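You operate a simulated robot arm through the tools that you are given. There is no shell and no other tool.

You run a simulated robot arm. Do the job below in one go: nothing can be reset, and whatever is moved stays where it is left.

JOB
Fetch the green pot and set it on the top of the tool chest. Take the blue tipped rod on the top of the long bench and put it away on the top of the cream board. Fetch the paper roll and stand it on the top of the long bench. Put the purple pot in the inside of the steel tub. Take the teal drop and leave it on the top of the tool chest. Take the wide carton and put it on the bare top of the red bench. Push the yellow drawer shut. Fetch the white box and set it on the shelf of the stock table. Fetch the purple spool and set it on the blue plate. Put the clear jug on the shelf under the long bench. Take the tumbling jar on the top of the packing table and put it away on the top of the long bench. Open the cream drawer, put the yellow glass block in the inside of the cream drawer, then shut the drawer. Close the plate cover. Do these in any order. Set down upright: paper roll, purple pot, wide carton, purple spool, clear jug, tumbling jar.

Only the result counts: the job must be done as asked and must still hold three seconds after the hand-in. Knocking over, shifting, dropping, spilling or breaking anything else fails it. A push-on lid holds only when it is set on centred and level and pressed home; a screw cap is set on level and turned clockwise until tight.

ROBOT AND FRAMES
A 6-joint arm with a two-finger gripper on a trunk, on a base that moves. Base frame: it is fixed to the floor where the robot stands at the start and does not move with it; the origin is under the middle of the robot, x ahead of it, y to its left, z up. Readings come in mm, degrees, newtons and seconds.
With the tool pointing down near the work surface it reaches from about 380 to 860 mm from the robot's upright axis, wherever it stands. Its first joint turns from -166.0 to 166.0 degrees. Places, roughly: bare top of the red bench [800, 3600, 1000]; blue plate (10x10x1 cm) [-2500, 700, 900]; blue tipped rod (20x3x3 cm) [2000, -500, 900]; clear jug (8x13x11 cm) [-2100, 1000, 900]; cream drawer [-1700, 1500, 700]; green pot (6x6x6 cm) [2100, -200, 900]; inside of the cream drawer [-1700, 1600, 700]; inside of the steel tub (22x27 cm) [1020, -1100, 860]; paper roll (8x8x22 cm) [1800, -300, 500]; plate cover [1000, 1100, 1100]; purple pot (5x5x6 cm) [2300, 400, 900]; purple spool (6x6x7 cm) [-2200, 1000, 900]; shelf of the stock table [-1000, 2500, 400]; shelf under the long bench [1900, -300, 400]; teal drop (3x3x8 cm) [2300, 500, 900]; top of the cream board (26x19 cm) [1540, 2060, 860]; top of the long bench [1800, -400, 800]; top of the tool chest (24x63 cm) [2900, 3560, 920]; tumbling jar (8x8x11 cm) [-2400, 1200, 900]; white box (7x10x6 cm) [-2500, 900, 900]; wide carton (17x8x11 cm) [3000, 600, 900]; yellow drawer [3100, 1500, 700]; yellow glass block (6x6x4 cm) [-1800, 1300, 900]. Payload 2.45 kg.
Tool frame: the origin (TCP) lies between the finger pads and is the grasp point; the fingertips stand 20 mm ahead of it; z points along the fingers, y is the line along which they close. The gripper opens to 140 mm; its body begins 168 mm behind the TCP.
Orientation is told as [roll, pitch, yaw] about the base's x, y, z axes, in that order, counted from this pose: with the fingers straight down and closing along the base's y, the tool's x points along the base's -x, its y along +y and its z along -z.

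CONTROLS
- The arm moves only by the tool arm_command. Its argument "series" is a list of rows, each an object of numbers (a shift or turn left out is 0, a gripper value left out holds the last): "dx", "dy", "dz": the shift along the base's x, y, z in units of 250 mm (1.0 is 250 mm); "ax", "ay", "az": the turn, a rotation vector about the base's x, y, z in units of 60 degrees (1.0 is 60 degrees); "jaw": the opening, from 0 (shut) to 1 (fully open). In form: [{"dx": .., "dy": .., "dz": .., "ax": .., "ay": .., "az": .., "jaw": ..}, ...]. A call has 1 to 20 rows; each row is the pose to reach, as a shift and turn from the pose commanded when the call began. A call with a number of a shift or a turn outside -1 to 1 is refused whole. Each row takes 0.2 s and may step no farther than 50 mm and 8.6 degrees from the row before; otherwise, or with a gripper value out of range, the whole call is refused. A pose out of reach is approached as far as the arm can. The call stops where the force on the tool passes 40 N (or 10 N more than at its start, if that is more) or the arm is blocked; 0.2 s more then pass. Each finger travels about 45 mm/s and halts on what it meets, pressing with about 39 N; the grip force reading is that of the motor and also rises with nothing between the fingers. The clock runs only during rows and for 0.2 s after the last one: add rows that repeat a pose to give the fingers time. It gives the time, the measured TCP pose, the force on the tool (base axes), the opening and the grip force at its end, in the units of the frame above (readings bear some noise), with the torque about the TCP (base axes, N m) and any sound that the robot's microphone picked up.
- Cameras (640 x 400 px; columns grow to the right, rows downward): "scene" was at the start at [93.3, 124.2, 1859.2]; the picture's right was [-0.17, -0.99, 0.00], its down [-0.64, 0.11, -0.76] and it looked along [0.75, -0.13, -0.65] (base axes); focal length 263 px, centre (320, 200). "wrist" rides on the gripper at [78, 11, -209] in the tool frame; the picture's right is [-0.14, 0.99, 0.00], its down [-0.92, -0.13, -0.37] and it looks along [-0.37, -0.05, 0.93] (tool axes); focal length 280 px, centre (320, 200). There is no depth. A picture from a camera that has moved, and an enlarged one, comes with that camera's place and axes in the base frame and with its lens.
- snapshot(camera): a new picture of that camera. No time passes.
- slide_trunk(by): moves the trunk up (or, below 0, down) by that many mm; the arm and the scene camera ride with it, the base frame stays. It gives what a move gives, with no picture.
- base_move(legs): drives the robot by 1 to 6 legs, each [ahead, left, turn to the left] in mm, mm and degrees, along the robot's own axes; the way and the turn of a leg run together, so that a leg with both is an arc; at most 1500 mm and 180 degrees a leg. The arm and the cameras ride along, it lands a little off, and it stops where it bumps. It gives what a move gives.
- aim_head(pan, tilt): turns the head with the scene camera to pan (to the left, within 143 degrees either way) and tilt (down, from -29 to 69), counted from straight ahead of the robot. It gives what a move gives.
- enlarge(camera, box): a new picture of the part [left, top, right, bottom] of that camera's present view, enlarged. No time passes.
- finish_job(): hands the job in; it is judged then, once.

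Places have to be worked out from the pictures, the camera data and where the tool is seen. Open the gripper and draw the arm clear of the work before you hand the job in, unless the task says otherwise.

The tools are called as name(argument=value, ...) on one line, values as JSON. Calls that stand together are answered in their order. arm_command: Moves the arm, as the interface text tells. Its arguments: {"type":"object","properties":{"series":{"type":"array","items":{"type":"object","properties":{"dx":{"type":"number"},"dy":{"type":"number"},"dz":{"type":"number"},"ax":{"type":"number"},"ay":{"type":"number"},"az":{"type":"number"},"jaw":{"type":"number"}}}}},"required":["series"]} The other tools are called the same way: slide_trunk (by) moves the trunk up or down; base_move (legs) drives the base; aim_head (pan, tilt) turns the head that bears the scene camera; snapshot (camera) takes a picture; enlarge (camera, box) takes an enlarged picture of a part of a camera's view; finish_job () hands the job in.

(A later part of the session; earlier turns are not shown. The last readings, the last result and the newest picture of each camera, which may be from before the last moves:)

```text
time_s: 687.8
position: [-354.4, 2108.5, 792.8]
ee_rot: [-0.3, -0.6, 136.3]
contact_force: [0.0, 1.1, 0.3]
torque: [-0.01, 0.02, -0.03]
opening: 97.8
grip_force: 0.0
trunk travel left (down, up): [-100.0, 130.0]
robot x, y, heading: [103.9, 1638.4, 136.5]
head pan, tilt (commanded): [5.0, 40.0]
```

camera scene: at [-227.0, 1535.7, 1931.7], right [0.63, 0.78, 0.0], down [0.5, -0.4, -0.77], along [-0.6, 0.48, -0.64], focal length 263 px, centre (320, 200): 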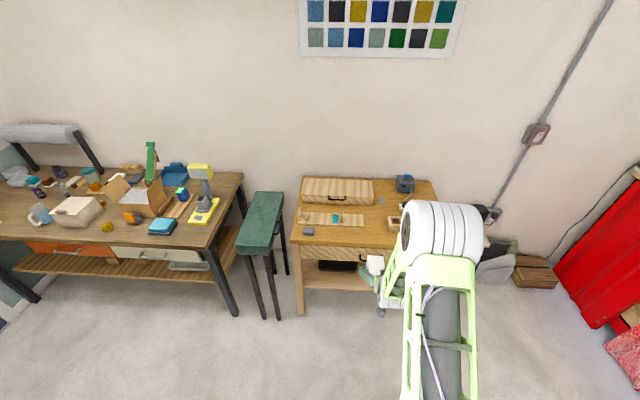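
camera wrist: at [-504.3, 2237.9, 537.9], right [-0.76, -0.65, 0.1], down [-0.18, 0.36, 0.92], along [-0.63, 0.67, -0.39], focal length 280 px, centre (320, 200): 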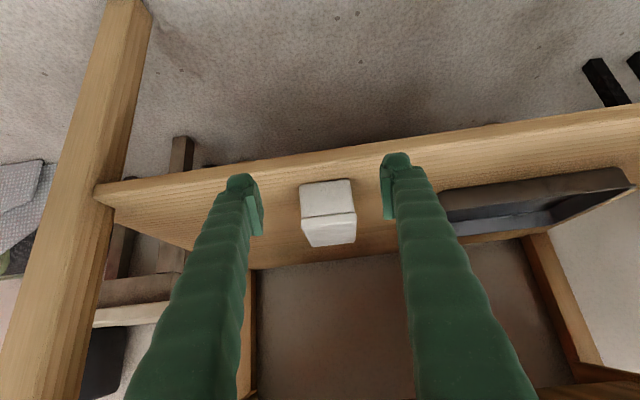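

I raise the arm, pull it in and drive back to the packing table opposite the cream drawer.

arm_command(series=[{"dz": 0.15, "dx": 0.08, "dy": -0.08}, {"dz": 0.3, "dx": 0.16, "dy": -0.15}, {"dz": 0.45, "dx": 0.24, "dy": -0.225}, {"dz": 0.6, "dx": 0.32, "dy": -0.3}, {"dz": 0.75, "dx": 0.36, "dy": -0.34, "jaw": 0}])

base_move(legs=[[0, 1372, 0], [400, 0, 0]])

snapshot(camera="wrist")

aim_head(pan=0, tilt=50)

snapshot(camera="scene")

```text
time_s: 689.0
position: [-264.8, 2022.3, 980.7]
ee_rot: [-0.3, -0.7, 136.3]
contact_force: [0.1, -1.0, 0.7]
torque: [0.04, 0.01, 0.01]
opening: 63.4
grip_force: 0.0
trunk travel left (down, up): [-100.0, 130.0]
robot x, y, heading: [106.5, 1639.4, 136.6]
head pan, tilt (commanded): [5.0, 40.0]
```

```text
time_s: 703.2
position: [-1493.8, 1296.3, 980.9]
ee_rot: [-0.2, -0.6, 137.4]
contact_force: [0.3, -0.1, -0.3]
torque: [-0.02, -0.02, -0.01]
opening: 0.0
grip_force: 30.2
trunk travel left (down, up): [-100.0, 130.0]
robot x, y, heading: [-1117.7, 915.6, 137.7]
head pan, tilt (commanded): [5.0, 40.0]
```

```text
taken
camera wrist: at [-1442.6, 1233.4, 1187.3], right [-0.77, -0.64, 0.0], down [-0.59, 0.71, 0.38], along [-0.24, 0.29, -0.93], focal length 280 px, centre (320, 200)
```

wrist: 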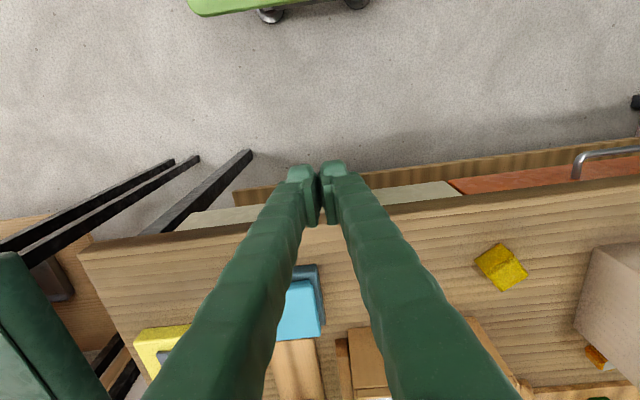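

```text
time_s: 703.9
position: [-1494.4, 1297.2, 979.5]
ee_rot: [-0.3, -0.7, 137.4]
contact_force: [-0.2, -0.7, 0.4]
torque: [0.01, 0.0, 0.02]
opening: 0.0
grip_force: 29.5
trunk travel left (down, up): [-100.0, 130.0]
robot x, y, heading: [-1118.0, 917.2, 137.8]
head pan, tilt (commanded): [0.0, 50.0]
```

```text
taken
camera scene: at [-1276.0, 871.8, 1845.6], right [0.67, 0.74, 0.0], down [0.57, -0.52, -0.64], along [-0.47, 0.43, -0.77], focal length 263 px, centre (320, 200)
```

scene: 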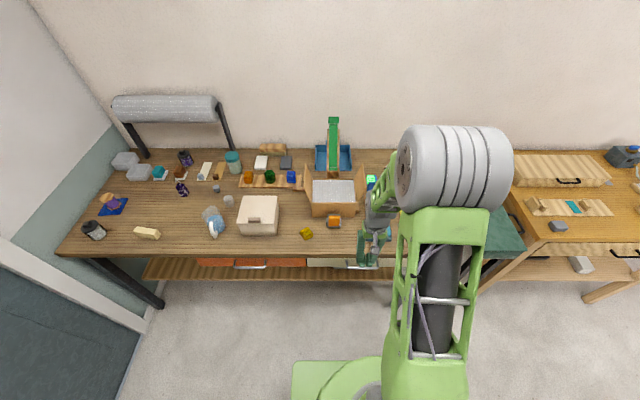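

I zoom on the drawer front in the scene view.

enlarge(camera="scene", box=[290, 220, 430, 300])

arm_command(series=[{"dx": -0.12, "dy": -0.13}, {"dx": -0.24, "dy": -0.26}, {"dx": -0.36, "dy": -0.38}])

snapshot(camera="wrist")

```text
4.57 times, centred on (360, 260) of scene
camera zoom: at [-1276.0, 871.8, 1845.6], right [0.67, 0.74, 0.0], down [0.57, -0.52, -0.64], along [-0.47, 0.43, -0.77], focal length 1202 px, centre (137, -74)
```

zoom: 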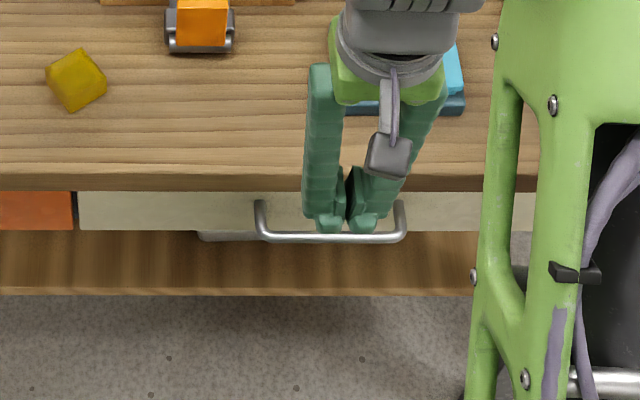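

```text
time_s: 704.7
position: [-1583.7, 1199.5, 980.0]
ee_rot: [-0.3, -0.7, 137.4]
contact_force: [0.1, 0.1, 0.8]
torque: [-0.01, -0.02, 0.02]
opening: 0.0
grip_force: 29.1
trunk travel left (down, up): [-100.0, 130.0]
robot x, y, heading: [-1118.5, 918.2, 137.7]
head pan, tilt (commanded): [0.0, 50.0]
```

```text
taken
camera wrist: at [-1532.8, 1136.9, 1187.0], right [-0.77, -0.64, 0.0], down [-0.59, 0.71, 0.38], along [-0.24, 0.29, -0.93], focal length 280 px, centre (320, 200)
```

wrist: 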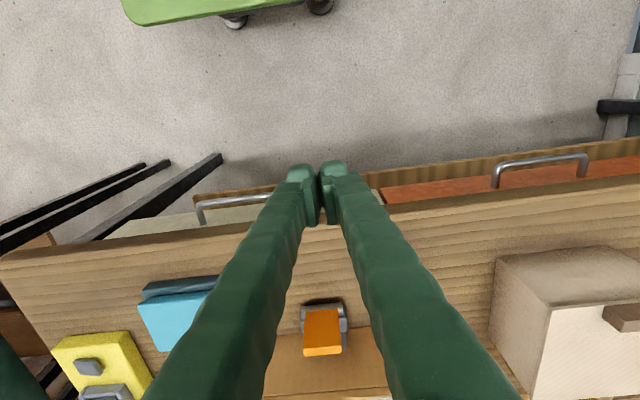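

The handle bar stands close to its panel, so I'll grip it with a horizontal tool, fingers above and below. I back up, and roll the gripper 90°.

base_move(legs=[[-170, 0, -1.2]])

arm_command(series=[{"az": 0.14, "dx": 0.06, "dy": 0.063}, {"az": 0.28, "dx": 0.12, "dy": 0.127}, {"az": 0.42, "dx": 0.18, "dy": 0.19}, {"az": 0.56, "dx": 0.24, "dy": 0.254}, {"az": 0.7, "dx": 0.3, "dy": 0.317}, {"az": 0.84, "dx": 0.36, "dy": 0.38}, {"az": 0.98, "dx": 0.42, "dy": 0.444}])

arm_command(series=[{"az": 0.13, "jaw": 0.35}, {"az": 0.26}, {"az": 0.39}, {"az": 0.517}])

```text
time_s: 706.2
position: [-1453.5, 1094.0, 979.2]
ee_rot: [-0.3, -0.7, 136.3]
contact_force: [-0.3, -0.6, -0.1]
torque: [0.04, 0.03, -0.03]
opening: 0.0
grip_force: 29.8
trunk travel left (down, up): [-100.0, 130.0]
robot x, y, heading: [-995.0, 799.2, 136.6]
head pan, tilt (commanded): [0.0, 50.0]
```

```text
time_s: 707.8
position: [-1350.1, 1205.4, 978.6]
ee_rot: [-0.2, -0.7, -164.8]
contact_force: [-0.1, 0.5, -0.5]
torque: [-0.02, 0.03, 0.04]
opening: 0.0
grip_force: 29.4
trunk travel left (down, up): [-100.0, 130.0]
robot x, y, heading: [-992.8, 805.0, 136.7]
head pan, tilt (commanded): [0.0, 50.0]
```

```text
time_s: 708.8
position: [-1350.8, 1207.2, 979.0]
ee_rot: [-0.3, -0.7, -133.8]
contact_force: [0.6, -0.3, -0.2]
torque: [0.0, -0.01, 0.01]
opening: 48.9
grip_force: 0.1
trunk travel left (down, up): [-100.0, 130.0]
robot x, y, heading: [-993.3, 801.1, 136.3]
head pan, tilt (commanded): [0.0, 50.0]
```

Now I pitch the tool forward 45° while lowering toward the handle.

arm_command(series=[{"dx": -0.05, "dy": 0.047, "dz": -0.1, "ax": 0.074, "ay": 0.078}, {"dx": -0.1, "dy": 0.094, "dz": -0.2, "ax": 0.147, "ay": 0.156}, {"dx": -0.15, "dy": 0.141, "dz": -0.3, "ax": 0.221, "ay": 0.234}, {"dx": -0.2, "dy": 0.189, "dz": -0.4, "ax": 0.294, "ay": 0.311}, {"dx": -0.25, "dy": 0.236, "dz": -0.5, "ax": 0.368, "ay": 0.389}, {"dx": -0.3, "dy": 0.283, "dz": -0.61, "ax": 0.441, "ay": 0.467}, {"dx": -0.349, "dy": 0.33, "dz": -0.716, "ax": 0.515, "ay": 0.545}])

snapshot(camera="wrist")

```text
time_s: 710.4
position: [-1438.2, 1288.9, 801.1]
ee_rot: [-45.2, -0.9, -133.2]
contact_force: [-0.2, 0.0, 0.2]
torque: [-0.02, -0.02, -0.04]
opening: 49.0
grip_force: 0.1
out of reach, approached as far as the arm can: row 3, 4
trunk travel left (down, up): [-100.0, 130.0]
robot x, y, heading: [-991.9, 804.4, 136.1]
head pan, tilt (commanded): [0.0, 50.0]
```

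```text
taken
camera wrist: at [-1268.0, 1240.1, 938.5], right [0.41, -0.59, -0.7], down [-0.5, -0.78, 0.36], along [-0.76, 0.2, -0.61], focal length 280 px, centre (320, 200)
```

wrist: 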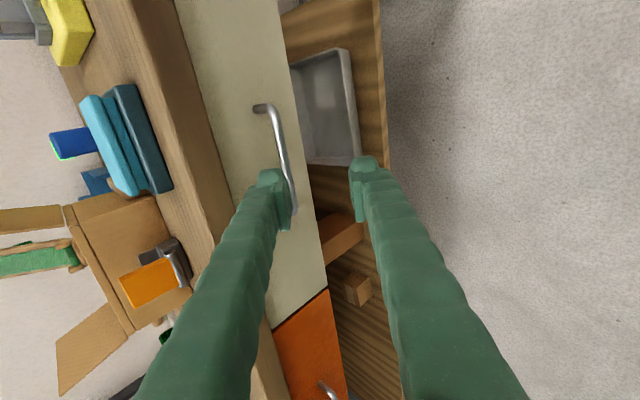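

The bar is seen at z≈750, u from about −120 to 17. I continue pitching to horizontal just in front of it.

arm_command(series=[{"dx": -0.025, "dy": 0.023, "dz": -0.03, "ax": 0.07, "ay": 0.074}, {"dx": -0.05, "dy": 0.047, "dz": -0.06, "ax": 0.141, "ay": 0.149}, {"dx": -0.075, "dy": 0.07, "dz": -0.09, "ax": 0.211, "ay": 0.223}, {"dx": -0.1, "dy": 0.094, "dz": -0.12, "ax": 0.281, "ay": 0.297}, {"dx": -0.125, "dy": 0.118, "dz": -0.15, "ax": 0.351, "ay": 0.371}, {"dx": -0.15, "dy": 0.141, "dz": -0.18, "ax": 0.422, "ay": 0.446}, {"dx": -0.174, "dy": 0.165, "dz": -0.204, "ax": 0.492, "ay": 0.52}])

snapshot(camera="wrist")

enlarge(camera="scene", box=[280, 180, 440, 300])

```text
time_s: 712.0
position: [-1480.2, 1330.0, 749.0]
ee_rot: [-88.3, -0.5, -132.7]
contact_force: [-0.3, 0.9, 0.2]
torque: [0.01, -0.01, -0.02]
opening: 49.3
grip_force: 0.1
trunk travel left (down, up): [-100.0, 130.0]
robot x, y, heading: [-991.2, 803.7, 136.4]
head pan, tilt (commanded): [0.0, 50.0]
```

```text
taken
camera wrist: at [-1272.6, 1245.6, 743.8], right [-0.08, -0.13, -0.99], down [-0.36, -0.92, 0.15], along [-0.93, 0.36, 0.03], focal length 280 px, centre (320, 200)
```

wrist: 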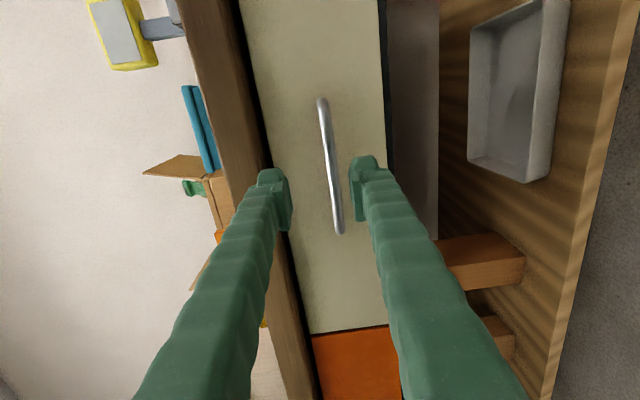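

```text
3.33 times, centred on (360, 240) of scene
camera zoom: at [-1153.3, 759.9, 1845.5], right [0.69, 0.72, 0.0], down [0.56, -0.53, -0.64], along [-0.47, 0.44, -0.77], focal length 877 px, centre (187, 67)
```

zoom: 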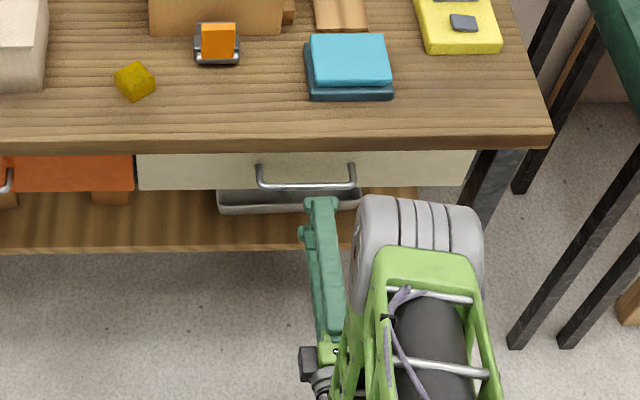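

The bar is nicely between the fingers; it's at z≈737. I lower 11 mm and advance until the tips are just past the bar.

arm_command(series=[{"dz": -0.044}, {"dx": -0.06, "dy": 0.057, "dz": -0.044}, {"dx": -0.12, "dy": 0.113, "dz": -0.044}, {"dx": -0.14, "dy": 0.132, "dz": -0.044}])

snapshot(camera="wrist")

enlarge(camera="scene", box=[300, 220, 380, 280])

```text
time_s: 713.0
position: [-1516.1, 1363.8, 739.1]
ee_rot: [-88.2, -0.5, -132.7]
contact_force: [0.8, 0.8, 0.1]
torque: [-0.01, 0.0, 0.0]
opening: 48.8
grip_force: 0.0
trunk travel left (down, up): [-100.0, 130.0]
robot x, y, heading: [-995.2, 801.2, 136.4]
head pan, tilt (commanded): [0.0, 50.0]
```

```text
taken
camera wrist: at [-1308.5, 1278.5, 733.0], right [-0.08, -0.13, -0.99], down [-0.36, -0.92, 0.15], along [-0.93, 0.36, 0.03], focal length 280 px, centre (320, 200)
```

wrist: 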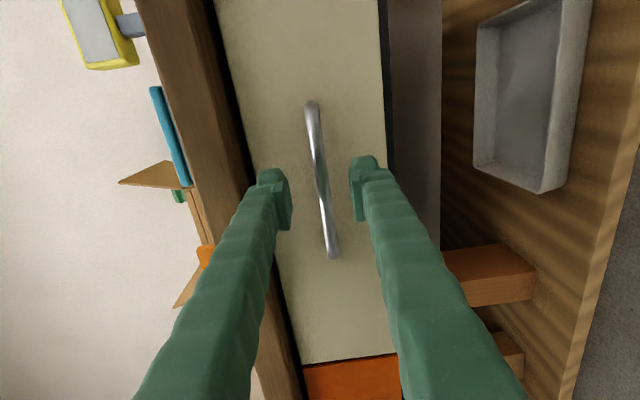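

```text
6.67 times, centred on (340, 250) of scene
camera zoom: at [-1153.3, 759.8, 1845.5], right [0.69, 0.72, 0.0], down [0.56, -0.53, -0.64], along [-0.47, 0.44, -0.77], focal length 1753 px, centre (187, -133)
```

zoom: 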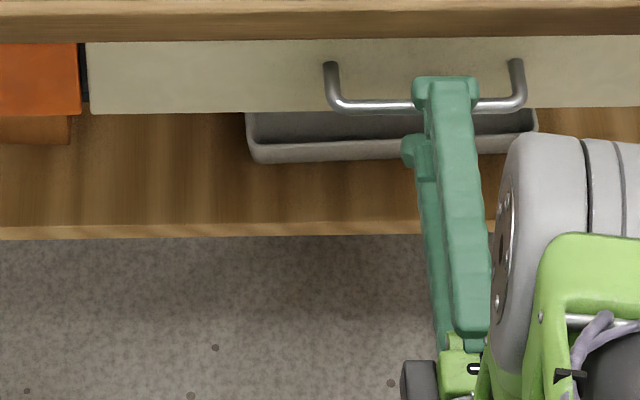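

The upper fingertip is past the bar. I close on the handle.

arm_command(series=[{"jaw": 0.2}, {"jaw": 0.05}, {"jaw": 0.0}, {"jaw": 0.0}, {"jaw": 0.0}])

snapshot(camera="wrist")

```text
time_s: 714.2
position: [-1515.4, 1362.0, 739.5]
ee_rot: [-88.2, -0.6, -132.7]
contact_force: [0.8, -2.2, -1.6]
torque: [0.0, -0.02, 0.03]
opening: 0.0
grip_force: 30.1
trunk travel left (down, up): [-100.0, 130.0]
robot x, y, heading: [-991.2, 803.4, 136.6]
head pan, tilt (commanded): [0.0, 50.0]
```

```text
taken
camera wrist: at [-1308.2, 1278.2, 732.8], right [-0.08, -0.13, -0.99], down [-0.36, -0.92, 0.15], along [-0.93, 0.36, 0.02], focal length 280 px, centre (320, 200)
```

wrist: 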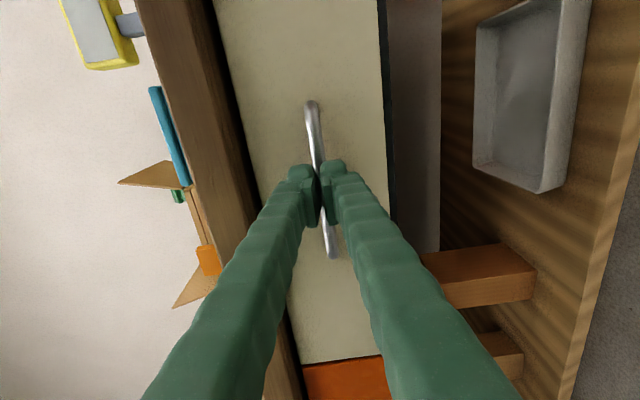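

The jaws closed on nothing: the bar is about 12 mm further and slightly lower. I reopen, correct and try again.

arm_command(series=[{"jaw": 0.2}, {"jaw": 0.3}, {"jaw": 0.3, "dz": -0.028}, {"dz": -0.028, "dx": -0.02, "dy": 0.019}, {"dz": -0.028, "dx": -0.041, "dy": 0.039}])

arm_command(series=[{"jaw": 0.15}, {"jaw": 0.0}, {"jaw": 0.0}, {"jaw": 0.0}])

```text
time_s: 715.4
position: [-1525.4, 1372.9, 731.4]
ee_rot: [-88.2, -0.5, -132.7]
contact_force: [0.0, 0.1, -0.7]
torque: [0.0, -0.02, -0.02]
opening: 42.0
grip_force: 0.1
trunk travel left (down, up): [-100.0, 130.0]
robot x, y, heading: [-990.6, 803.5, 136.5]
head pan, tilt (commanded): [0.0, 50.0]
```

```text
time_s: 716.4
position: [-1527.2, 1373.5, 735.5]
ee_rot: [-88.6, -0.4, -132.7]
contact_force: [0.2, -0.6, 22.0]
torque: [0.74, -0.44, 0.07]
opening: 10.9
grip_force: 37.6
trunk travel left (down, up): [-100.0, 130.0]
robot x, y, heading: [-995.5, 803.2, 136.5]
head pan, tilt (commanded): [0.0, 50.0]
```

The bar is gripped (10.9 mm). I relieve the vertical load and pull the drawer open by backing the base.

arm_command(series=[{"dz": 0.014}, {"dz": 0.014}])

base_move(legs=[[-100, 0, 0]])

snapshot(camera="wrist")

snapshot(camera="scene")

```text
time_s: 717.0
position: [-1525.3, 1371.7, 735.6]
ee_rot: [-88.2, -0.6, -132.6]
contact_force: [-1.7, 3.3, 13.0]
torque: [0.71, -0.5, 0.01]
opening: 10.8
grip_force: 37.6
trunk travel left (down, up): [-100.0, 130.0]
robot x, y, heading: [-992.5, 806.4, 136.7]
head pan, tilt (commanded): [0.0, 50.0]
```

```text
time_s: 718.1
position: [-1452.7, 1304.0, 735.6]
ee_rot: [-88.2, -0.4, -132.9]
contact_force: [11.8, 10.9, 7.0]
torque: [0.66, -0.54, -0.21]
opening: 10.7
grip_force: 38.0
trunk travel left (down, up): [-100.0, 130.0]
robot x, y, heading: [-922.9, 734.5, 136.4]
head pan, tilt (commanded): [0.0, 50.0]
```

```text
taken
camera wrist: at [-1244.6, 1219.3, 729.8], right [-0.08, -0.13, -0.99], down [-0.36, -0.92, 0.15], along [-0.93, 0.37, 0.03], focal length 280 px, centre (320, 200)
```

wrist: 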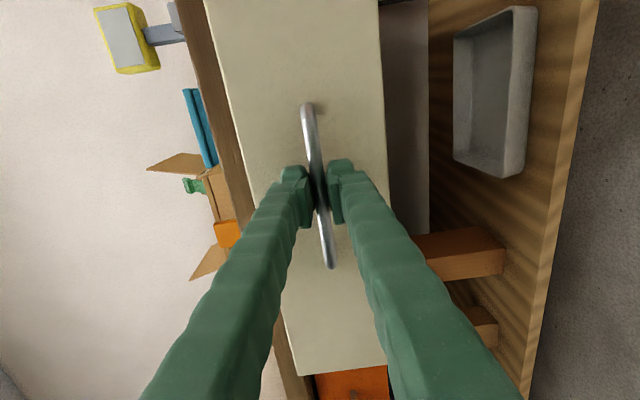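

```text
taken
camera scene: at [-1078.9, 691.1, 1845.7], right [0.69, 0.72, 0.0], down [0.55, -0.53, -0.64], along [-0.47, 0.44, -0.77], focal length 263 px, centre (320, 200)
```

scene: 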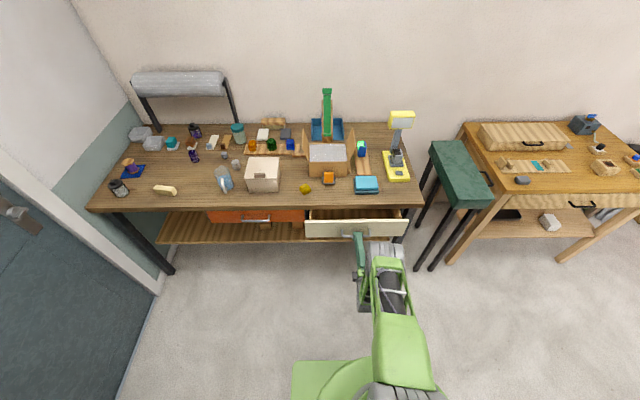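

The drawer is coming out nicely. I pull it another 120 mm.

base_move(legs=[[-120, 0, 0]])

snapshot(camera="scene")

```text
time_s: 719.4
position: [-1362.5, 1222.9, 736.4]
ee_rot: [-88.2, -0.6, -133.1]
contact_force: [13.6, 13.9, 4.1]
torque: [0.66, -0.56, -0.31]
opening: 11.0
grip_force: 37.7
trunk travel left (down, up): [-100.0, 130.0]
robot x, y, heading: [-835.6, 650.9, 136.4]
head pan, tilt (commanded): [0.0, 50.0]
```

```text
taken
camera scene: at [-992.2, 609.4, 1845.7], right [0.69, 0.73, 0.0], down [0.55, -0.53, -0.64], along [-0.47, 0.44, -0.77], focal length 263 px, centre (320, 200)
```

scene: 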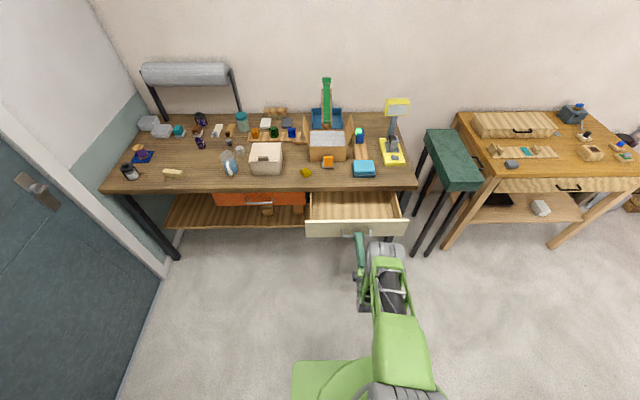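

The drawer is open about 220 mm and empty. I let go of the handle and back off.

arm_command(series=[{"jaw": 0.15}, {"jaw": 0.3}, {"jaw": 0.35}, {"jaw": 0.35}])

base_move(legs=[[-130, 0, 0]])

arm_command(series=[{"dz": 0.1, "ax": -0.07, "ay": -0.074}, {"dz": 0.2, "ax": -0.141, "ay": -0.149}, {"dz": 0.3, "ax": -0.211, "ay": -0.223}, {"dz": 0.4, "ax": -0.281, "ay": -0.297}, {"dz": 0.5, "ax": -0.351, "ay": -0.371}, {"dz": 0.6, "ax": -0.422, "ay": -0.446}, {"dz": 0.7, "ax": -0.492, "ay": -0.52}])

arm_command(series=[{"dz": 0.1, "ax": -0.07, "ay": -0.074}, {"dz": 0.2, "ax": -0.141, "ay": -0.149}, {"dz": 0.3, "ax": -0.211, "ay": -0.223}, {"dz": 0.4, "ax": -0.281, "ay": -0.297}, {"dz": 0.5, "ax": -0.351, "ay": -0.371}, {"dz": 0.6, "ax": -0.422, "ay": -0.446}, {"dz": 0.7, "ax": -0.515, "ay": -0.545}])

```text
time_s: 720.4
position: [-1365.1, 1223.1, 735.1]
ee_rot: [-88.2, -0.4, -133.1]
contact_force: [0.1, 0.1, 0.6]
torque: [0.01, -0.02, 0.0]
opening: 48.9
grip_force: 0.1
trunk travel left (down, up): [-100.0, 130.0]
robot x, y, heading: [-831.9, 655.3, 136.4]
head pan, tilt (commanded): [0.0, 50.0]
```

```text
time_s: 721.7
position: [-1271.0, 1133.5, 736.0]
ee_rot: [-88.2, -0.5, -133.1]
contact_force: [0.7, -0.1, 0.7]
torque: [-0.02, -0.03, 0.01]
opening: 49.0
grip_force: 0.1
trunk travel left (down, up): [-100.0, 130.0]
robot x, y, heading: [-742.1, 564.3, 136.2]
head pan, tilt (commanded): [0.0, 50.0]
```

```text
time_s: 723.3
position: [-1270.9, 1132.2, 910.7]
ee_rot: [-45.1, -0.6, -133.5]
contact_force: [0.9, -0.7, 0.5]
torque: [-0.02, 0.01, 0.02]
opening: 48.9
grip_force: 0.1
trunk travel left (down, up): [-100.0, 130.0]
robot x, y, heading: [-742.0, 563.7, 136.4]
head pan, tilt (commanded): [0.0, 50.0]
```

```text
time_s: 724.9
position: [-1271.2, 1133.2, 1083.4]
ee_rot: [-0.2, -0.4, -133.9]
contact_force: [0.0, -0.4, -0.2]
torque: [-0.01, 0.0, -0.04]
opening: 49.0
grip_force: 0.0
out of reach, approached as far as the arm can: row 3
trunk travel left (down, up): [-100.0, 130.0]
robot x, y, heading: [-740.9, 566.4, 136.5]
head pan, tilt (commanded): [0.0, 50.0]
```

Tool is vertical again. I pull the arm in and drive opposite the yellow glass block.

arm_command(series=[{"dx": 0.13, "dy": -0.122}, {"dx": 0.26, "dy": -0.245}, {"dx": 0.39, "dy": -0.368}, {"dx": 0.52, "dy": -0.49}, {"dx": 0.62, "dy": -0.585}])

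base_move(legs=[[0, 240, 0], [560, 0, 0]])

snapshot(camera="wrist")

```text
time_s: 726.1
position: [-1115.5, 986.6, 1084.6]
ee_rot: [-0.3, -0.3, -133.9]
contact_force: [0.2, -0.1, -0.5]
torque: [0.05, -0.02, 0.01]
opening: 49.2
grip_force: 0.0
trunk travel left (down, up): [-100.0, 130.0]
robot x, y, heading: [-744.6, 564.3, 136.3]
head pan, tilt (commanded): [0.0, 50.0]
```

```text
time_s: 731.6
position: [-1686.5, 1203.0, 1084.2]
ee_rot: [-0.2, -0.5, -134.1]
contact_force: [0.9, -0.2, -0.5]
torque: [-0.02, -0.04, 0.01]
opening: 48.9
grip_force: 0.0
trunk travel left (down, up): [-100.0, 130.0]
robot x, y, heading: [-1313.6, 779.3, 136.5]
head pan, tilt (commanded): [0.0, 50.0]
```

```text
taken
camera wrist: at [-1623.1, 1253.0, 1291.9], right [0.62, -0.79, 0.0], down [-0.73, -0.57, 0.38], along [-0.3, -0.23, -0.93], focal length 280 px, centre (320, 200)
```

wrist: 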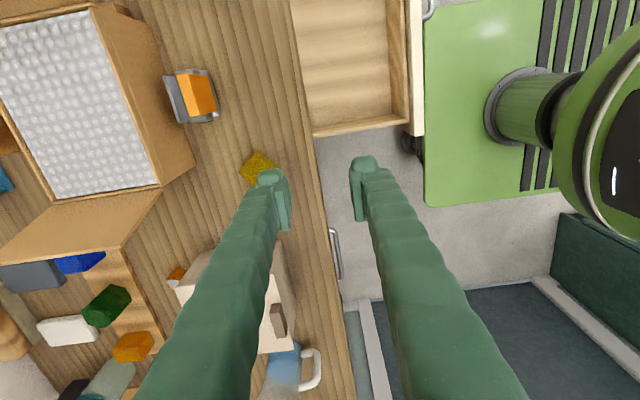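

I zoom on the block.

enlarge(camera="wrist", box=[220, 130, 300, 200])

enlarge(camera="scene", box=[240, 180, 400, 300])

```text
5.71 times, centred on (260, 165) of wrist
camera zoom: at [-1623.1, 1253.0, 1291.9], right [0.62, -0.79, 0.0], down [-0.73, -0.57, 0.38], along [-0.3, -0.23, -0.93], focal length 1602 px, centre (663, 400)
```

zoom: 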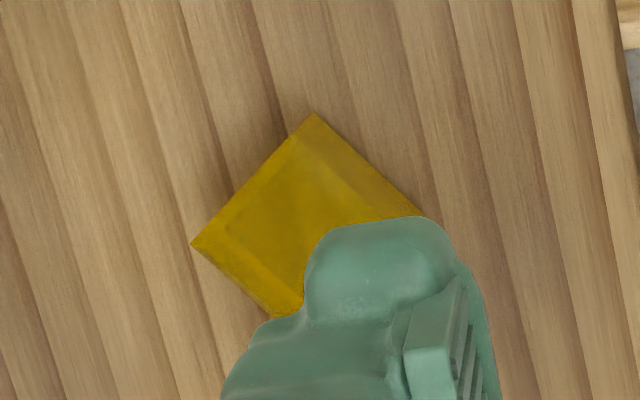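

```text
3.33 times, centred on (320, 240) of scene
camera zoom: at [-1472.3, 736.3, 1845.5], right [0.69, 0.72, 0.0], down [0.55, -0.53, -0.64], along [-0.47, 0.44, -0.77], focal length 877 px, centre (320, 67)
```

zoom: 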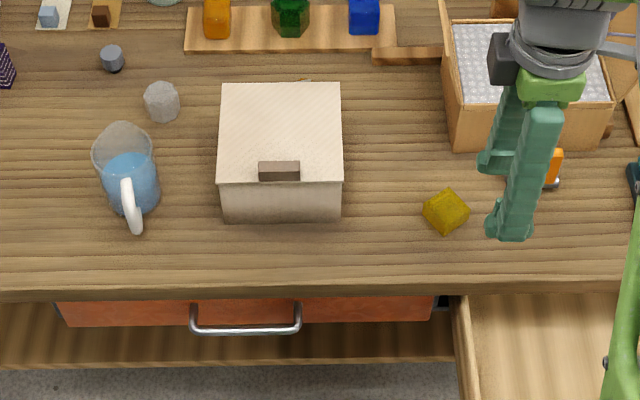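

The block is turned ~45°. I rotate the gripper −50° to match its faces and move above it.

arm_command(series=[{"az": -0.14, "dx": -0.06, "dy": 0.04, "jaw": 0.65}, {"az": -0.28, "dx": -0.12, "dy": 0.08}, {"az": -0.42, "dx": -0.18, "dy": 0.12}, {"az": -0.56, "dx": -0.24, "dy": 0.16}, {"az": -0.7, "dx": -0.3, "dy": 0.2}, {"az": -0.833, "dx": -0.338, "dy": 0.22}])

snapshot(camera="wrist")

enlarge(camera="wrist", box=[270, 100, 370, 190])

```text
time_s: 733.0
position: [-1773.0, 1258.5, 1083.2]
ee_rot: [-0.2, -0.4, 175.9]
contact_force: [0.6, -0.3, 0.8]
torque: [0.02, -0.04, -0.03]
opening: 91.0
grip_force: 0.1
trunk travel left (down, up): [-100.0, 130.0]
robot x, y, heading: [-1310.7, 776.5, 136.4]
head pan, tilt (commanded): [0.0, 50.0]
```

```text
taken
camera wrist: at [-1693.6, 1241.3, 1291.6], right [-0.21, -0.98, 0.0], down [-0.91, 0.19, 0.37], along [-0.37, 0.08, -0.93], focal length 280 px, centre (320, 200)
```

wrist: 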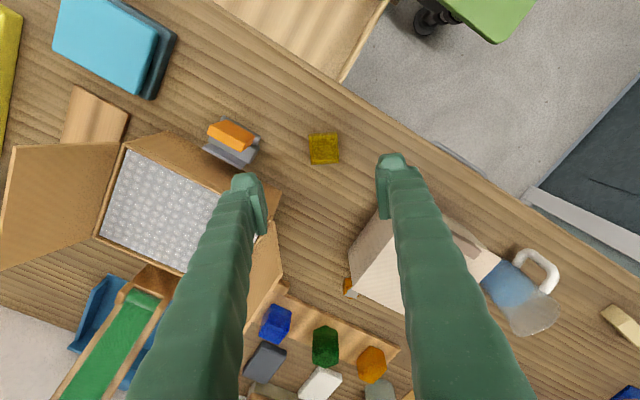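

```text
4.44 times, centred on (320, 145) of wrist
camera zoom: at [-1693.6, 1241.3, 1291.6], right [-0.21, -0.98, 0.0], down [-0.91, 0.19, 0.37], along [-0.37, 0.08, -0.93], focal length 1246 px, centre (320, 444)
```

zoom: 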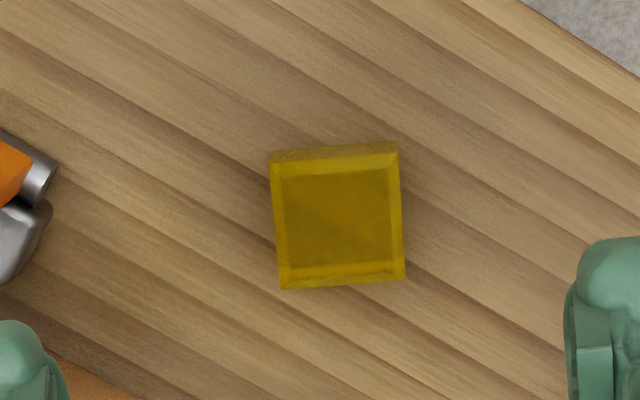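

Aligned; the block is ~42 mm square. I narrow the jaws and descend to it.

arm_command(series=[{"dx": -0.015, "dy": -0.019, "dz": -0.17, "jaw": 0.5}, {"dx": -0.015, "dy": -0.019, "dz": -0.35}, {"dx": -0.015, "dy": -0.019, "dz": -0.53}, {"dx": -0.015, "dy": -0.019, "dz": -0.7}, {"dx": -0.015, "dy": -0.019, "dz": -0.82}, {"dx": -0.015, "dy": -0.019, "dz": -0.82, "jaw": 0.25}, {"dx": -0.015, "dy": -0.019, "dz": -0.82, "jaw": 0.2}, {"dx": -0.015, "dy": -0.019, "dz": -0.82, "jaw": 0.2}])

snapshot(camera="wrist")

```text
time_s: 734.8
position: [-1776.1, 1253.5, 878.7]
ee_rot: [-0.3, -0.3, 176.0]
contact_force: [-0.9, 0.2, 0.2]
torque: [0.0, 0.06, -0.03]
opening: 41.5
grip_force: 31.8
trunk travel left (down, up): [-100.0, 130.0]
robot x, y, heading: [-1312.4, 777.8, 136.7]
head pan, tilt (commanded): [0.0, 50.0]
```

```text
taken
camera wrist: at [-1696.7, 1236.6, 1086.8], right [-0.21, -0.98, 0.0], down [-0.91, 0.19, 0.38], along [-0.37, 0.08, -0.93], focal length 280 px, centre (320, 200)
```

wrist: 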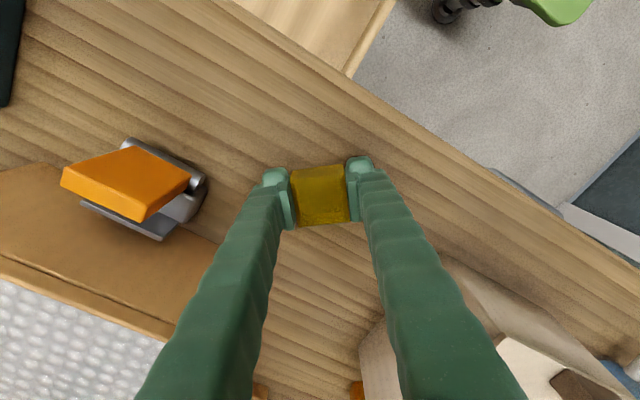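

Gripped at 41.5 mm. I lift and carry it over the open drawer.

arm_command(series=[{"dz": 0.06}, {"dz": 0.18}, {"dz": 0.34}, {"dz": 0.48}, {"dx": 0.19, "dy": 0.008, "dz": 0.48}, {"dx": 0.38, "dy": 0.016, "dz": 0.48}, {"dx": 0.57, "dy": 0.024, "dz": 0.48}, {"dx": 0.76, "dy": 0.032, "dz": 0.48}, {"dx": 0.94, "dy": 0.04, "dz": 0.48}, {"dx": 0.99, "dy": 0.042, "dz": 0.48}])

snapshot(camera="wrist")

```text
time_s: 737.0
position: [-1528.6, 1264.7, 999.8]
ee_rot: [-0.2, -0.5, 176.0]
contact_force: [0.4, -0.5, -2.2]
torque: [0.03, 0.02, 0.03]
opening: 41.0
grip_force: 38.9
trunk travel left (down, up): [-100.0, 130.0]
robot x, y, heading: [-1309.8, 777.7, 136.5]
head pan, tilt (commanded): [0.0, 50.0]
```

```text
taken
camera wrist: at [-1448.2, 1247.1, 1208.0], right [-0.21, -0.98, 0.0], down [-0.91, 0.19, 0.38], along [-0.37, 0.08, -0.93], focal length 280 px, centre (320, 200)
```

wrist: 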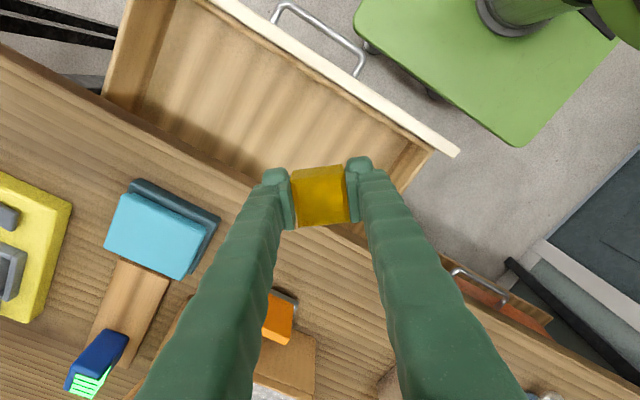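

The block is above the drawer's free interior. I lower it in stages.

arm_command(series=[{"dz": -0.18}, {"dz": -0.36}, {"dz": -0.54}, {"dz": -0.72}, {"dz": -0.88}])

snapshot(camera="wrist")

```text
time_s: 738.2
position: [-1528.2, 1265.8, 778.7]
ee_rot: [-0.3, -0.4, 176.0]
contact_force: [-0.5, -0.3, -1.4]
torque: [-0.01, 0.0, 0.02]
opening: 41.3
grip_force: 39.1
trunk travel left (down, up): [-100.0, 130.0]
robot x, y, heading: [-1313.4, 777.9, 136.2]
head pan, tilt (commanded): [0.0, 50.0]
```

```text
taken
camera wrist: at [-1448.2, 1247.6, 986.3], right [-0.21, -0.98, 0.0], down [-0.91, 0.19, 0.38], along [-0.37, 0.08, -0.93], focal length 280 px, centre (320, 200)
```

wrist: 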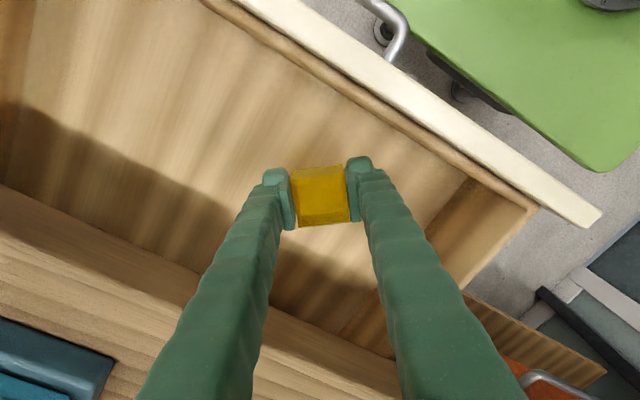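

Well inside. I continue slowly to the drawer floor.

arm_command(series=[{"dz": -0.04}, {"dz": -0.08}, {"dz": -0.11}])

arm_command(series=[{"dz": -0.016}, {"dz": -0.032}, {"dz": -0.048}])

```text
time_s: 739.0
position: [-1527.7, 1265.1, 751.8]
ee_rot: [-0.3, -0.5, 175.9]
contact_force: [-0.4, -1.2, -1.3]
torque: [-0.01, -0.03, 0.01]
opening: 41.3
grip_force: 38.7
trunk travel left (down, up): [-100.0, 130.0]
robot x, y, heading: [-1308.8, 781.4, 136.1]
head pan, tilt (commanded): [0.0, 50.0]
```

```text
time_s: 739.8
position: [-1527.9, 1264.3, 740.9]
ee_rot: [-0.3, -0.4, 176.0]
contact_force: [0.8, 0.0, -1.4]
torque: [-0.02, 0.04, 0.0]
opening: 41.2
grip_force: 39.5
trunk travel left (down, up): [-100.0, 130.0]
robot x, y, heading: [-1310.5, 781.2, 136.2]
head pan, tilt (commanded): [0.0, 50.0]
```

No contact yet; continuing.

arm_command(series=[{"dz": -0.016}, {"dz": -0.032}, {"dz": -0.048}])

arm_command(series=[{"dz": -0.012}, {"dz": -0.024}, {"dz": -0.036}])

```text
time_s: 740.6
position: [-1528.0, 1264.8, 727.2]
ee_rot: [-0.3, -0.4, 175.9]
contact_force: [0.2, -0.1, -0.6]
torque: [-0.01, -0.04, 0.01]
opening: 41.1
grip_force: 38.8
trunk travel left (down, up): [-100.0, 130.0]
robot x, y, heading: [-1309.9, 779.8, 136.4]
head pan, tilt (commanded): [0.0, 50.0]
```

```text
time_s: 741.4
position: [-1527.5, 1263.9, 719.0]
ee_rot: [-0.3, -0.3, 176.0]
contact_force: [0.7, 0.1, -0.9]
torque: [0.02, 0.01, 0.03]
opening: 41.0
grip_force: 39.0
trunk travel left (down, up): [-100.0, 130.0]
robot x, y, heading: [-1311.7, 776.8, 136.3]
head pan, tilt (commanded): [0.0, 50.0]
```

Bottom should be very near; a few more steps.

arm_command(series=[{"dz": -0.012}, {"dz": -0.024}, {"dz": -0.036}])

snapshot(camera="wrist")

```text
time_s: 742.2
position: [-1529.4, 1265.8, 710.8]
ee_rot: [-0.6, -0.5, 176.0]
contact_force: [-2.3, -0.5, 29.6]
torque: [-0.16, 0.05, -0.01]
opening: 41.6
grip_force: 39.1
trunk travel left (down, up): [-100.0, 130.0]
robot x, y, heading: [-1309.6, 779.9, 136.5]
head pan, tilt (commanded): [0.0, 50.0]
```

```text
taken
camera wrist: at [-1449.3, 1247.7, 918.8], right [-0.21, -0.98, -0.01], down [-0.91, 0.19, 0.38], along [-0.37, 0.08, -0.93], focal length 280 px, centre (320, 200)
```

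wrist: 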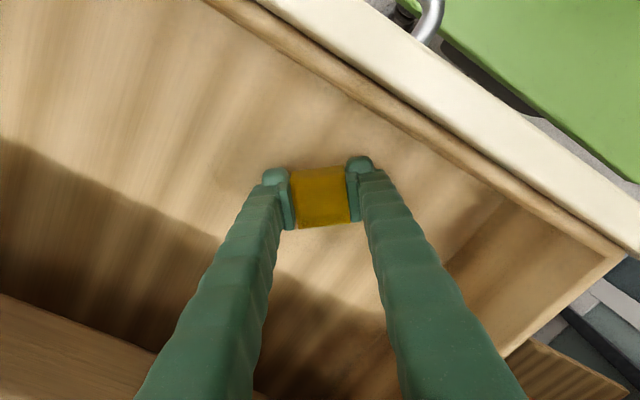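

Contact with the drawer floor at z≈711. I release the block and rise.

arm_command(series=[{"dz": 0.008, "jaw": 0.34}, {"dz": 0.008, "jaw": 0.4}, {"dz": 0.008, "jaw": 0.42}, {"dz": 0.008, "jaw": 0.42}])

arm_command(series=[{"dz": 0.08}, {"dz": 0.24}, {"dz": 0.42}, {"dz": 0.6}, {"dz": 0.78}, {"dz": 0.96}])

snapshot(camera="wrist")

```text
time_s: 743.2
position: [-1528.2, 1263.9, 712.2]
ee_rot: [-0.4, -0.4, 176.0]
contact_force: [0.2, 0.2, 0.5]
torque: [-0.02, 0.0, 0.01]
opening: 59.1
grip_force: 0.0
trunk travel left (down, up): [-100.0, 130.0]
robot x, y, heading: [-1309.7, 780.9, 136.2]
head pan, tilt (commanded): [0.0, 50.0]
```

```text
time_s: 744.6
position: [-1526.5, 1263.0, 952.6]
ee_rot: [-0.3, -0.4, 176.0]
contact_force: [0.3, 0.6, -0.2]
torque: [0.02, 0.03, -0.02]
opening: 58.9
grip_force: 0.0
trunk travel left (down, up): [-100.0, 130.0]
robot x, y, heading: [-1311.4, 778.8, 136.2]
head pan, tilt (commanded): [0.0, 50.0]
```

```text
taken
camera wrist: at [-1448.0, 1246.8, 1160.3], right [-0.21, -0.98, 0.0], down [-0.91, 0.19, 0.38], along [-0.37, 0.08, -0.93], focal length 280 px, centre (320, 200)
```

wrist: 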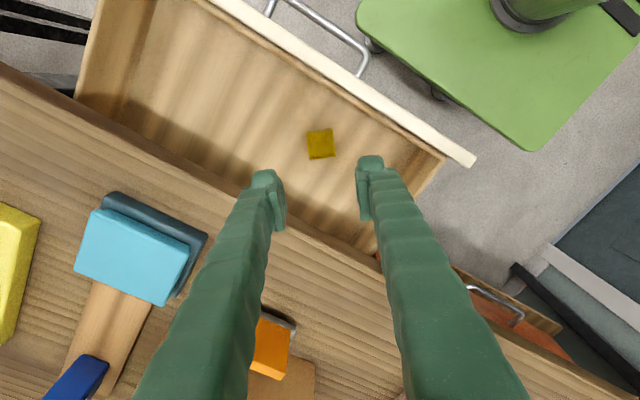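

The block is in the drawer. To shut it, I close the jaws, square the tool and step back.

arm_command(series=[{"dz": 0.1, "az": -0.13, "jaw": 0}, {"dz": 0.2, "az": -0.26}, {"dz": 0.3, "az": -0.39}, {"dz": 0.3, "az": -0.52}, {"dz": 0.3, "az": -0.658}])

base_move(legs=[[-160, 65, 0.2]])

snapshot(camera="wrist")

```text
time_s: 745.8
position: [-1529.1, 1264.3, 1026.6]
ee_rot: [-0.3, -0.4, 136.4]
contact_force: [0.0, 0.2, -0.3]
torque: [-0.03, -0.01, -0.01]
opening: 0.0
grip_force: 29.9
trunk travel left (down, up): [-100.0, 130.0]
robot x, y, heading: [-1311.0, 777.2, 136.7]
head pan, tilt (commanded): [0.0, 50.0]
```

```text
time_s: 747.3
position: [-1457.0, 1106.2, 1027.8]
ee_rot: [-0.3, -0.4, 136.8]
contact_force: [0.5, -1.0, -0.4]
torque: [0.1, 0.01, 0.03]
opening: 0.1
grip_force: 29.6
trunk travel left (down, up): [-100.0, 130.0]
robot x, y, heading: [-1242.7, 619.2, 136.6]
head pan, tilt (commanded): [0.0, 50.0]
```

```text
taken
camera wrist: at [-1405.9, 1043.0, 1235.2], right [-0.78, -0.63, 0.0], down [-0.58, 0.72, 0.38], along [-0.23, 0.3, -0.93], focal length 280 px, centre (320, 200)
```

wrist: 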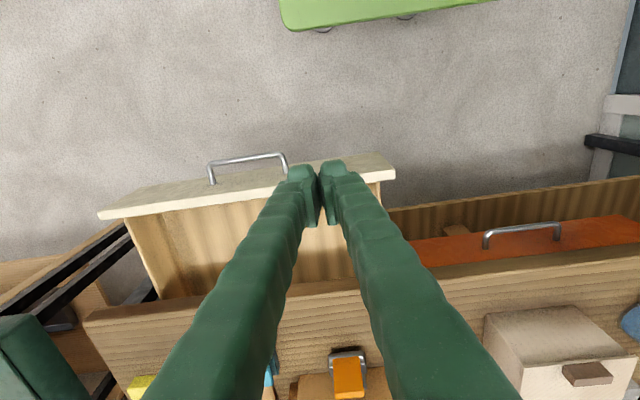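

The panel's outer face is ~33 mm ahead of the fingers. I back slightly, lower, and tilt 25° toward the panel.

arm_command(series=[{"dx": 0.08, "dy": -0.076}, {"dx": 0.08, "dy": -0.076, "dz": -0.17}, {"dx": 0.08, "dy": -0.076, "dz": -0.34}, {"dx": 0.08, "dy": -0.076, "dz": -0.5}])

arm_command(series=[{"dz": -0.15, "ax": 0.072, "ay": 0.076}, {"dz": -0.3, "ax": 0.143, "ay": 0.152}, {"dz": -0.45, "ax": 0.215, "ay": 0.227}, {"dz": -0.6, "ax": 0.286, "ay": 0.303}])

snapshot(camera="wrist")

```text
time_s: 748.3
position: [-1436.6, 1088.8, 901.0]
ee_rot: [-0.3, -0.4, 136.7]
contact_force: [-0.9, 0.3, -0.2]
torque: [-0.01, 0.02, 0.0]
opening: 0.0
grip_force: 29.1
trunk travel left (down, up): [-100.0, 130.0]
robot x, y, heading: [-1239.9, 620.7, 136.5]
head pan, tilt (commanded): [0.0, 50.0]
```

```text
time_s: 749.3
position: [-1457.5, 1138.6, 792.4]
ee_rot: [4.6, -22.6, 139.2]
contact_force: [2.3, 3.8, -0.9]
torque: [-0.57, 0.43, 0.23]
opening: 0.1
grip_force: 29.4
out of reach, approached as far as the arm can: row 1, 2, 3, 4
trunk travel left (down, up): [-100.0, 130.0]
robot x, y, heading: [-1239.6, 619.4, 136.6]
head pan, tilt (commanded): [0.0, 50.0]
```

```text
taken
camera wrist: at [-1337.5, 1044.5, 954.3], right [-0.72, -0.68, 0.13], down [-0.44, 0.59, 0.68], along [-0.54, 0.43, -0.72], focal length 280 px, centre (320, 200)
```

wrist: 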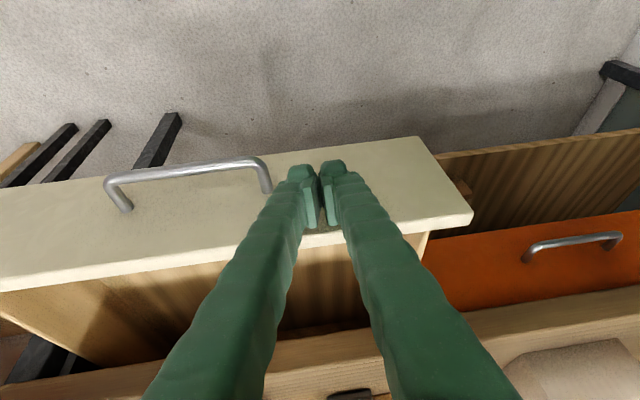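

Too close for the wrist to follow; I back the base 90 mm and re-lower with the same tilt.

base_move(legs=[[-90, 0, 0]])

arm_command(series=[{"dx": -0.05, "dy": -0.02, "dz": -0.06}, {"dx": -0.09, "dy": -0.045, "dz": -0.12}, {"dx": -0.12, "dy": -0.06, "dz": -0.16}])

snapshot(camera="wrist")

```text
time_s: 750.4
position: [-1382.8, 1088.7, 792.4]
ee_rot: [3.5, -22.6, 135.6]
contact_force: [0.6, 0.5, 0.0]
torque: [0.02, -0.01, 0.0]
opening: 0.0
grip_force: 29.0
trunk travel left (down, up): [-100.0, 130.0]
robot x, y, heading: [-1173.5, 558.9, 136.5]
head pan, tilt (commanded): [0.0, 50.0]
```

```text
time_s: 751.2
position: [-1417.0, 1083.9, 755.1]
ee_rot: [4.4, -22.2, 135.4]
contact_force: [0.4, 0.9, 0.0]
torque: [-0.02, 0.0, -0.03]
opening: 0.0
grip_force: 29.4
out of reach, approached as far as the arm can: row 2, 3
trunk travel left (down, up): [-100.0, 130.0]
robot x, y, heading: [-1173.5, 560.1, 136.6]
head pan, tilt (commanded): [0.0, 50.0]
```

```text
taken
camera wrist: at [-1305.2, 982.3, 918.7], right [-0.76, -0.63, 0.12], down [-0.4, 0.61, 0.68], along [-0.5, 0.47, -0.72], focal length 280 px, centre (320, 200)
```

wrist: 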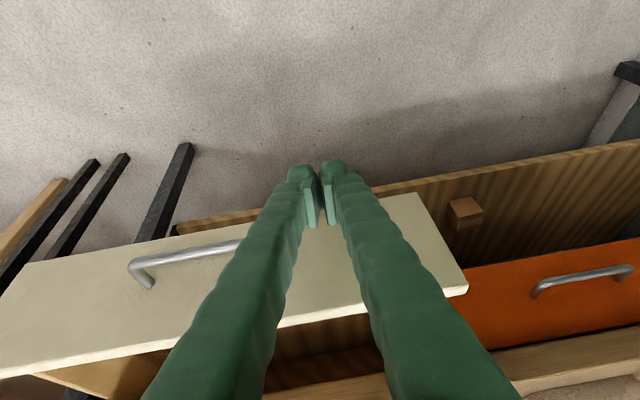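

The fingers are in front of the panel beside the handle. I push by driving the base forward gently.

base_move(legs=[[180, 0, 0]])

snapshot(camera="wrist")

```text
time_s: 752.7
position: [-1545.9, 1207.0, 753.7]
ee_rot: [4.4, -22.2, 135.4]
contact_force: [-0.8, 1.0, -0.3]
torque: [-0.05, -0.03, 0.01]
opening: 0.0
grip_force: 29.7
trunk travel left (down, up): [-100.0, 130.0]
robot x, y, heading: [-1303.5, 685.9, 136.7]
head pan, tilt (commanded): [0.0, 50.0]
```

```text
taken
camera wrist: at [-1434.4, 1104.5, 918.5], right [-0.76, -0.63, 0.12], down [-0.4, 0.62, 0.68], along [-0.5, 0.47, -0.72], focal length 280 px, centre (320, 200)
```

wrist: 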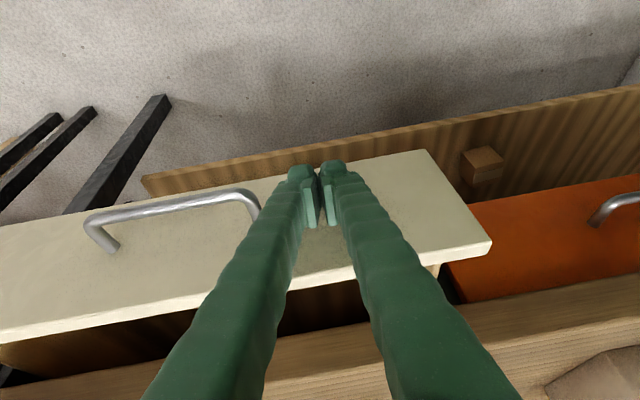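

The drawer is sliding in. I continue until it stops.

base_move(legs=[[80, 0, 0]])

arm_command(series=[{"dx": -0.03, "dy": 0.028}, {"dx": -0.06, "dy": 0.057}, {"dx": -0.09, "dy": 0.085}, {"dx": -0.12, "dy": 0.113}, {"dx": -0.15, "dy": 0.142}, {"dx": -0.18, "dy": 0.17}])

snapshot(camera="wrist")

```text
time_s: 753.8
position: [-1604.3, 1262.2, 754.4]
ee_rot: [4.4, -22.1, 135.3]
contact_force: [0.5, 0.4, -0.6]
torque: [-0.02, -0.04, 0.0]
opening: 0.0
grip_force: 29.5
trunk travel left (down, up): [-100.0, 130.0]
robot x, y, heading: [-1362.2, 737.1, 136.6]
head pan, tilt (commanded): [0.0, 50.0]
```

```text
time_s: 755.0
position: [-1633.5, 1288.7, 749.6]
ee_rot: [4.4, -20.9, 135.1]
contact_force: [5.2, -3.6, -2.1]
torque: [-0.05, -0.09, 0.05]
opening: 0.0
grip_force: 28.8
trunk travel left (down, up): [-100.0, 130.0]
robot x, y, heading: [-1360.5, 733.0, 136.5]
head pan, tilt (commanded): [0.0, 50.0]
stopped in row 6: the force on the tool passed its limit at 49 N (the readings are from after the stop); the commanded pose is now the measured one
```

```text
taken
camera wrist: at [-1524.6, 1189.8, 917.2], right [-0.77, -0.63, 0.12], down [-0.41, 0.63, 0.66], along [-0.49, 0.46, -0.74], focal length 280 px, centre (320, 200)
```

wrist: 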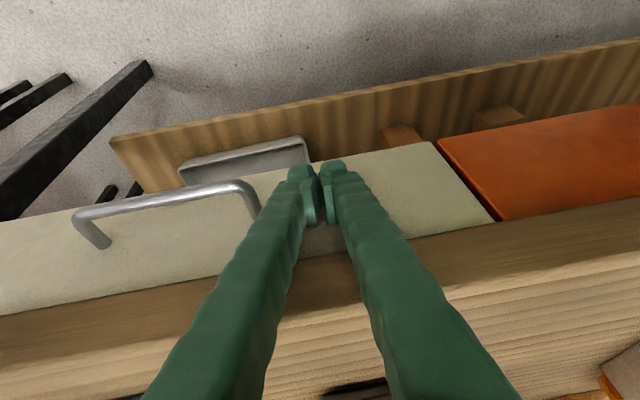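

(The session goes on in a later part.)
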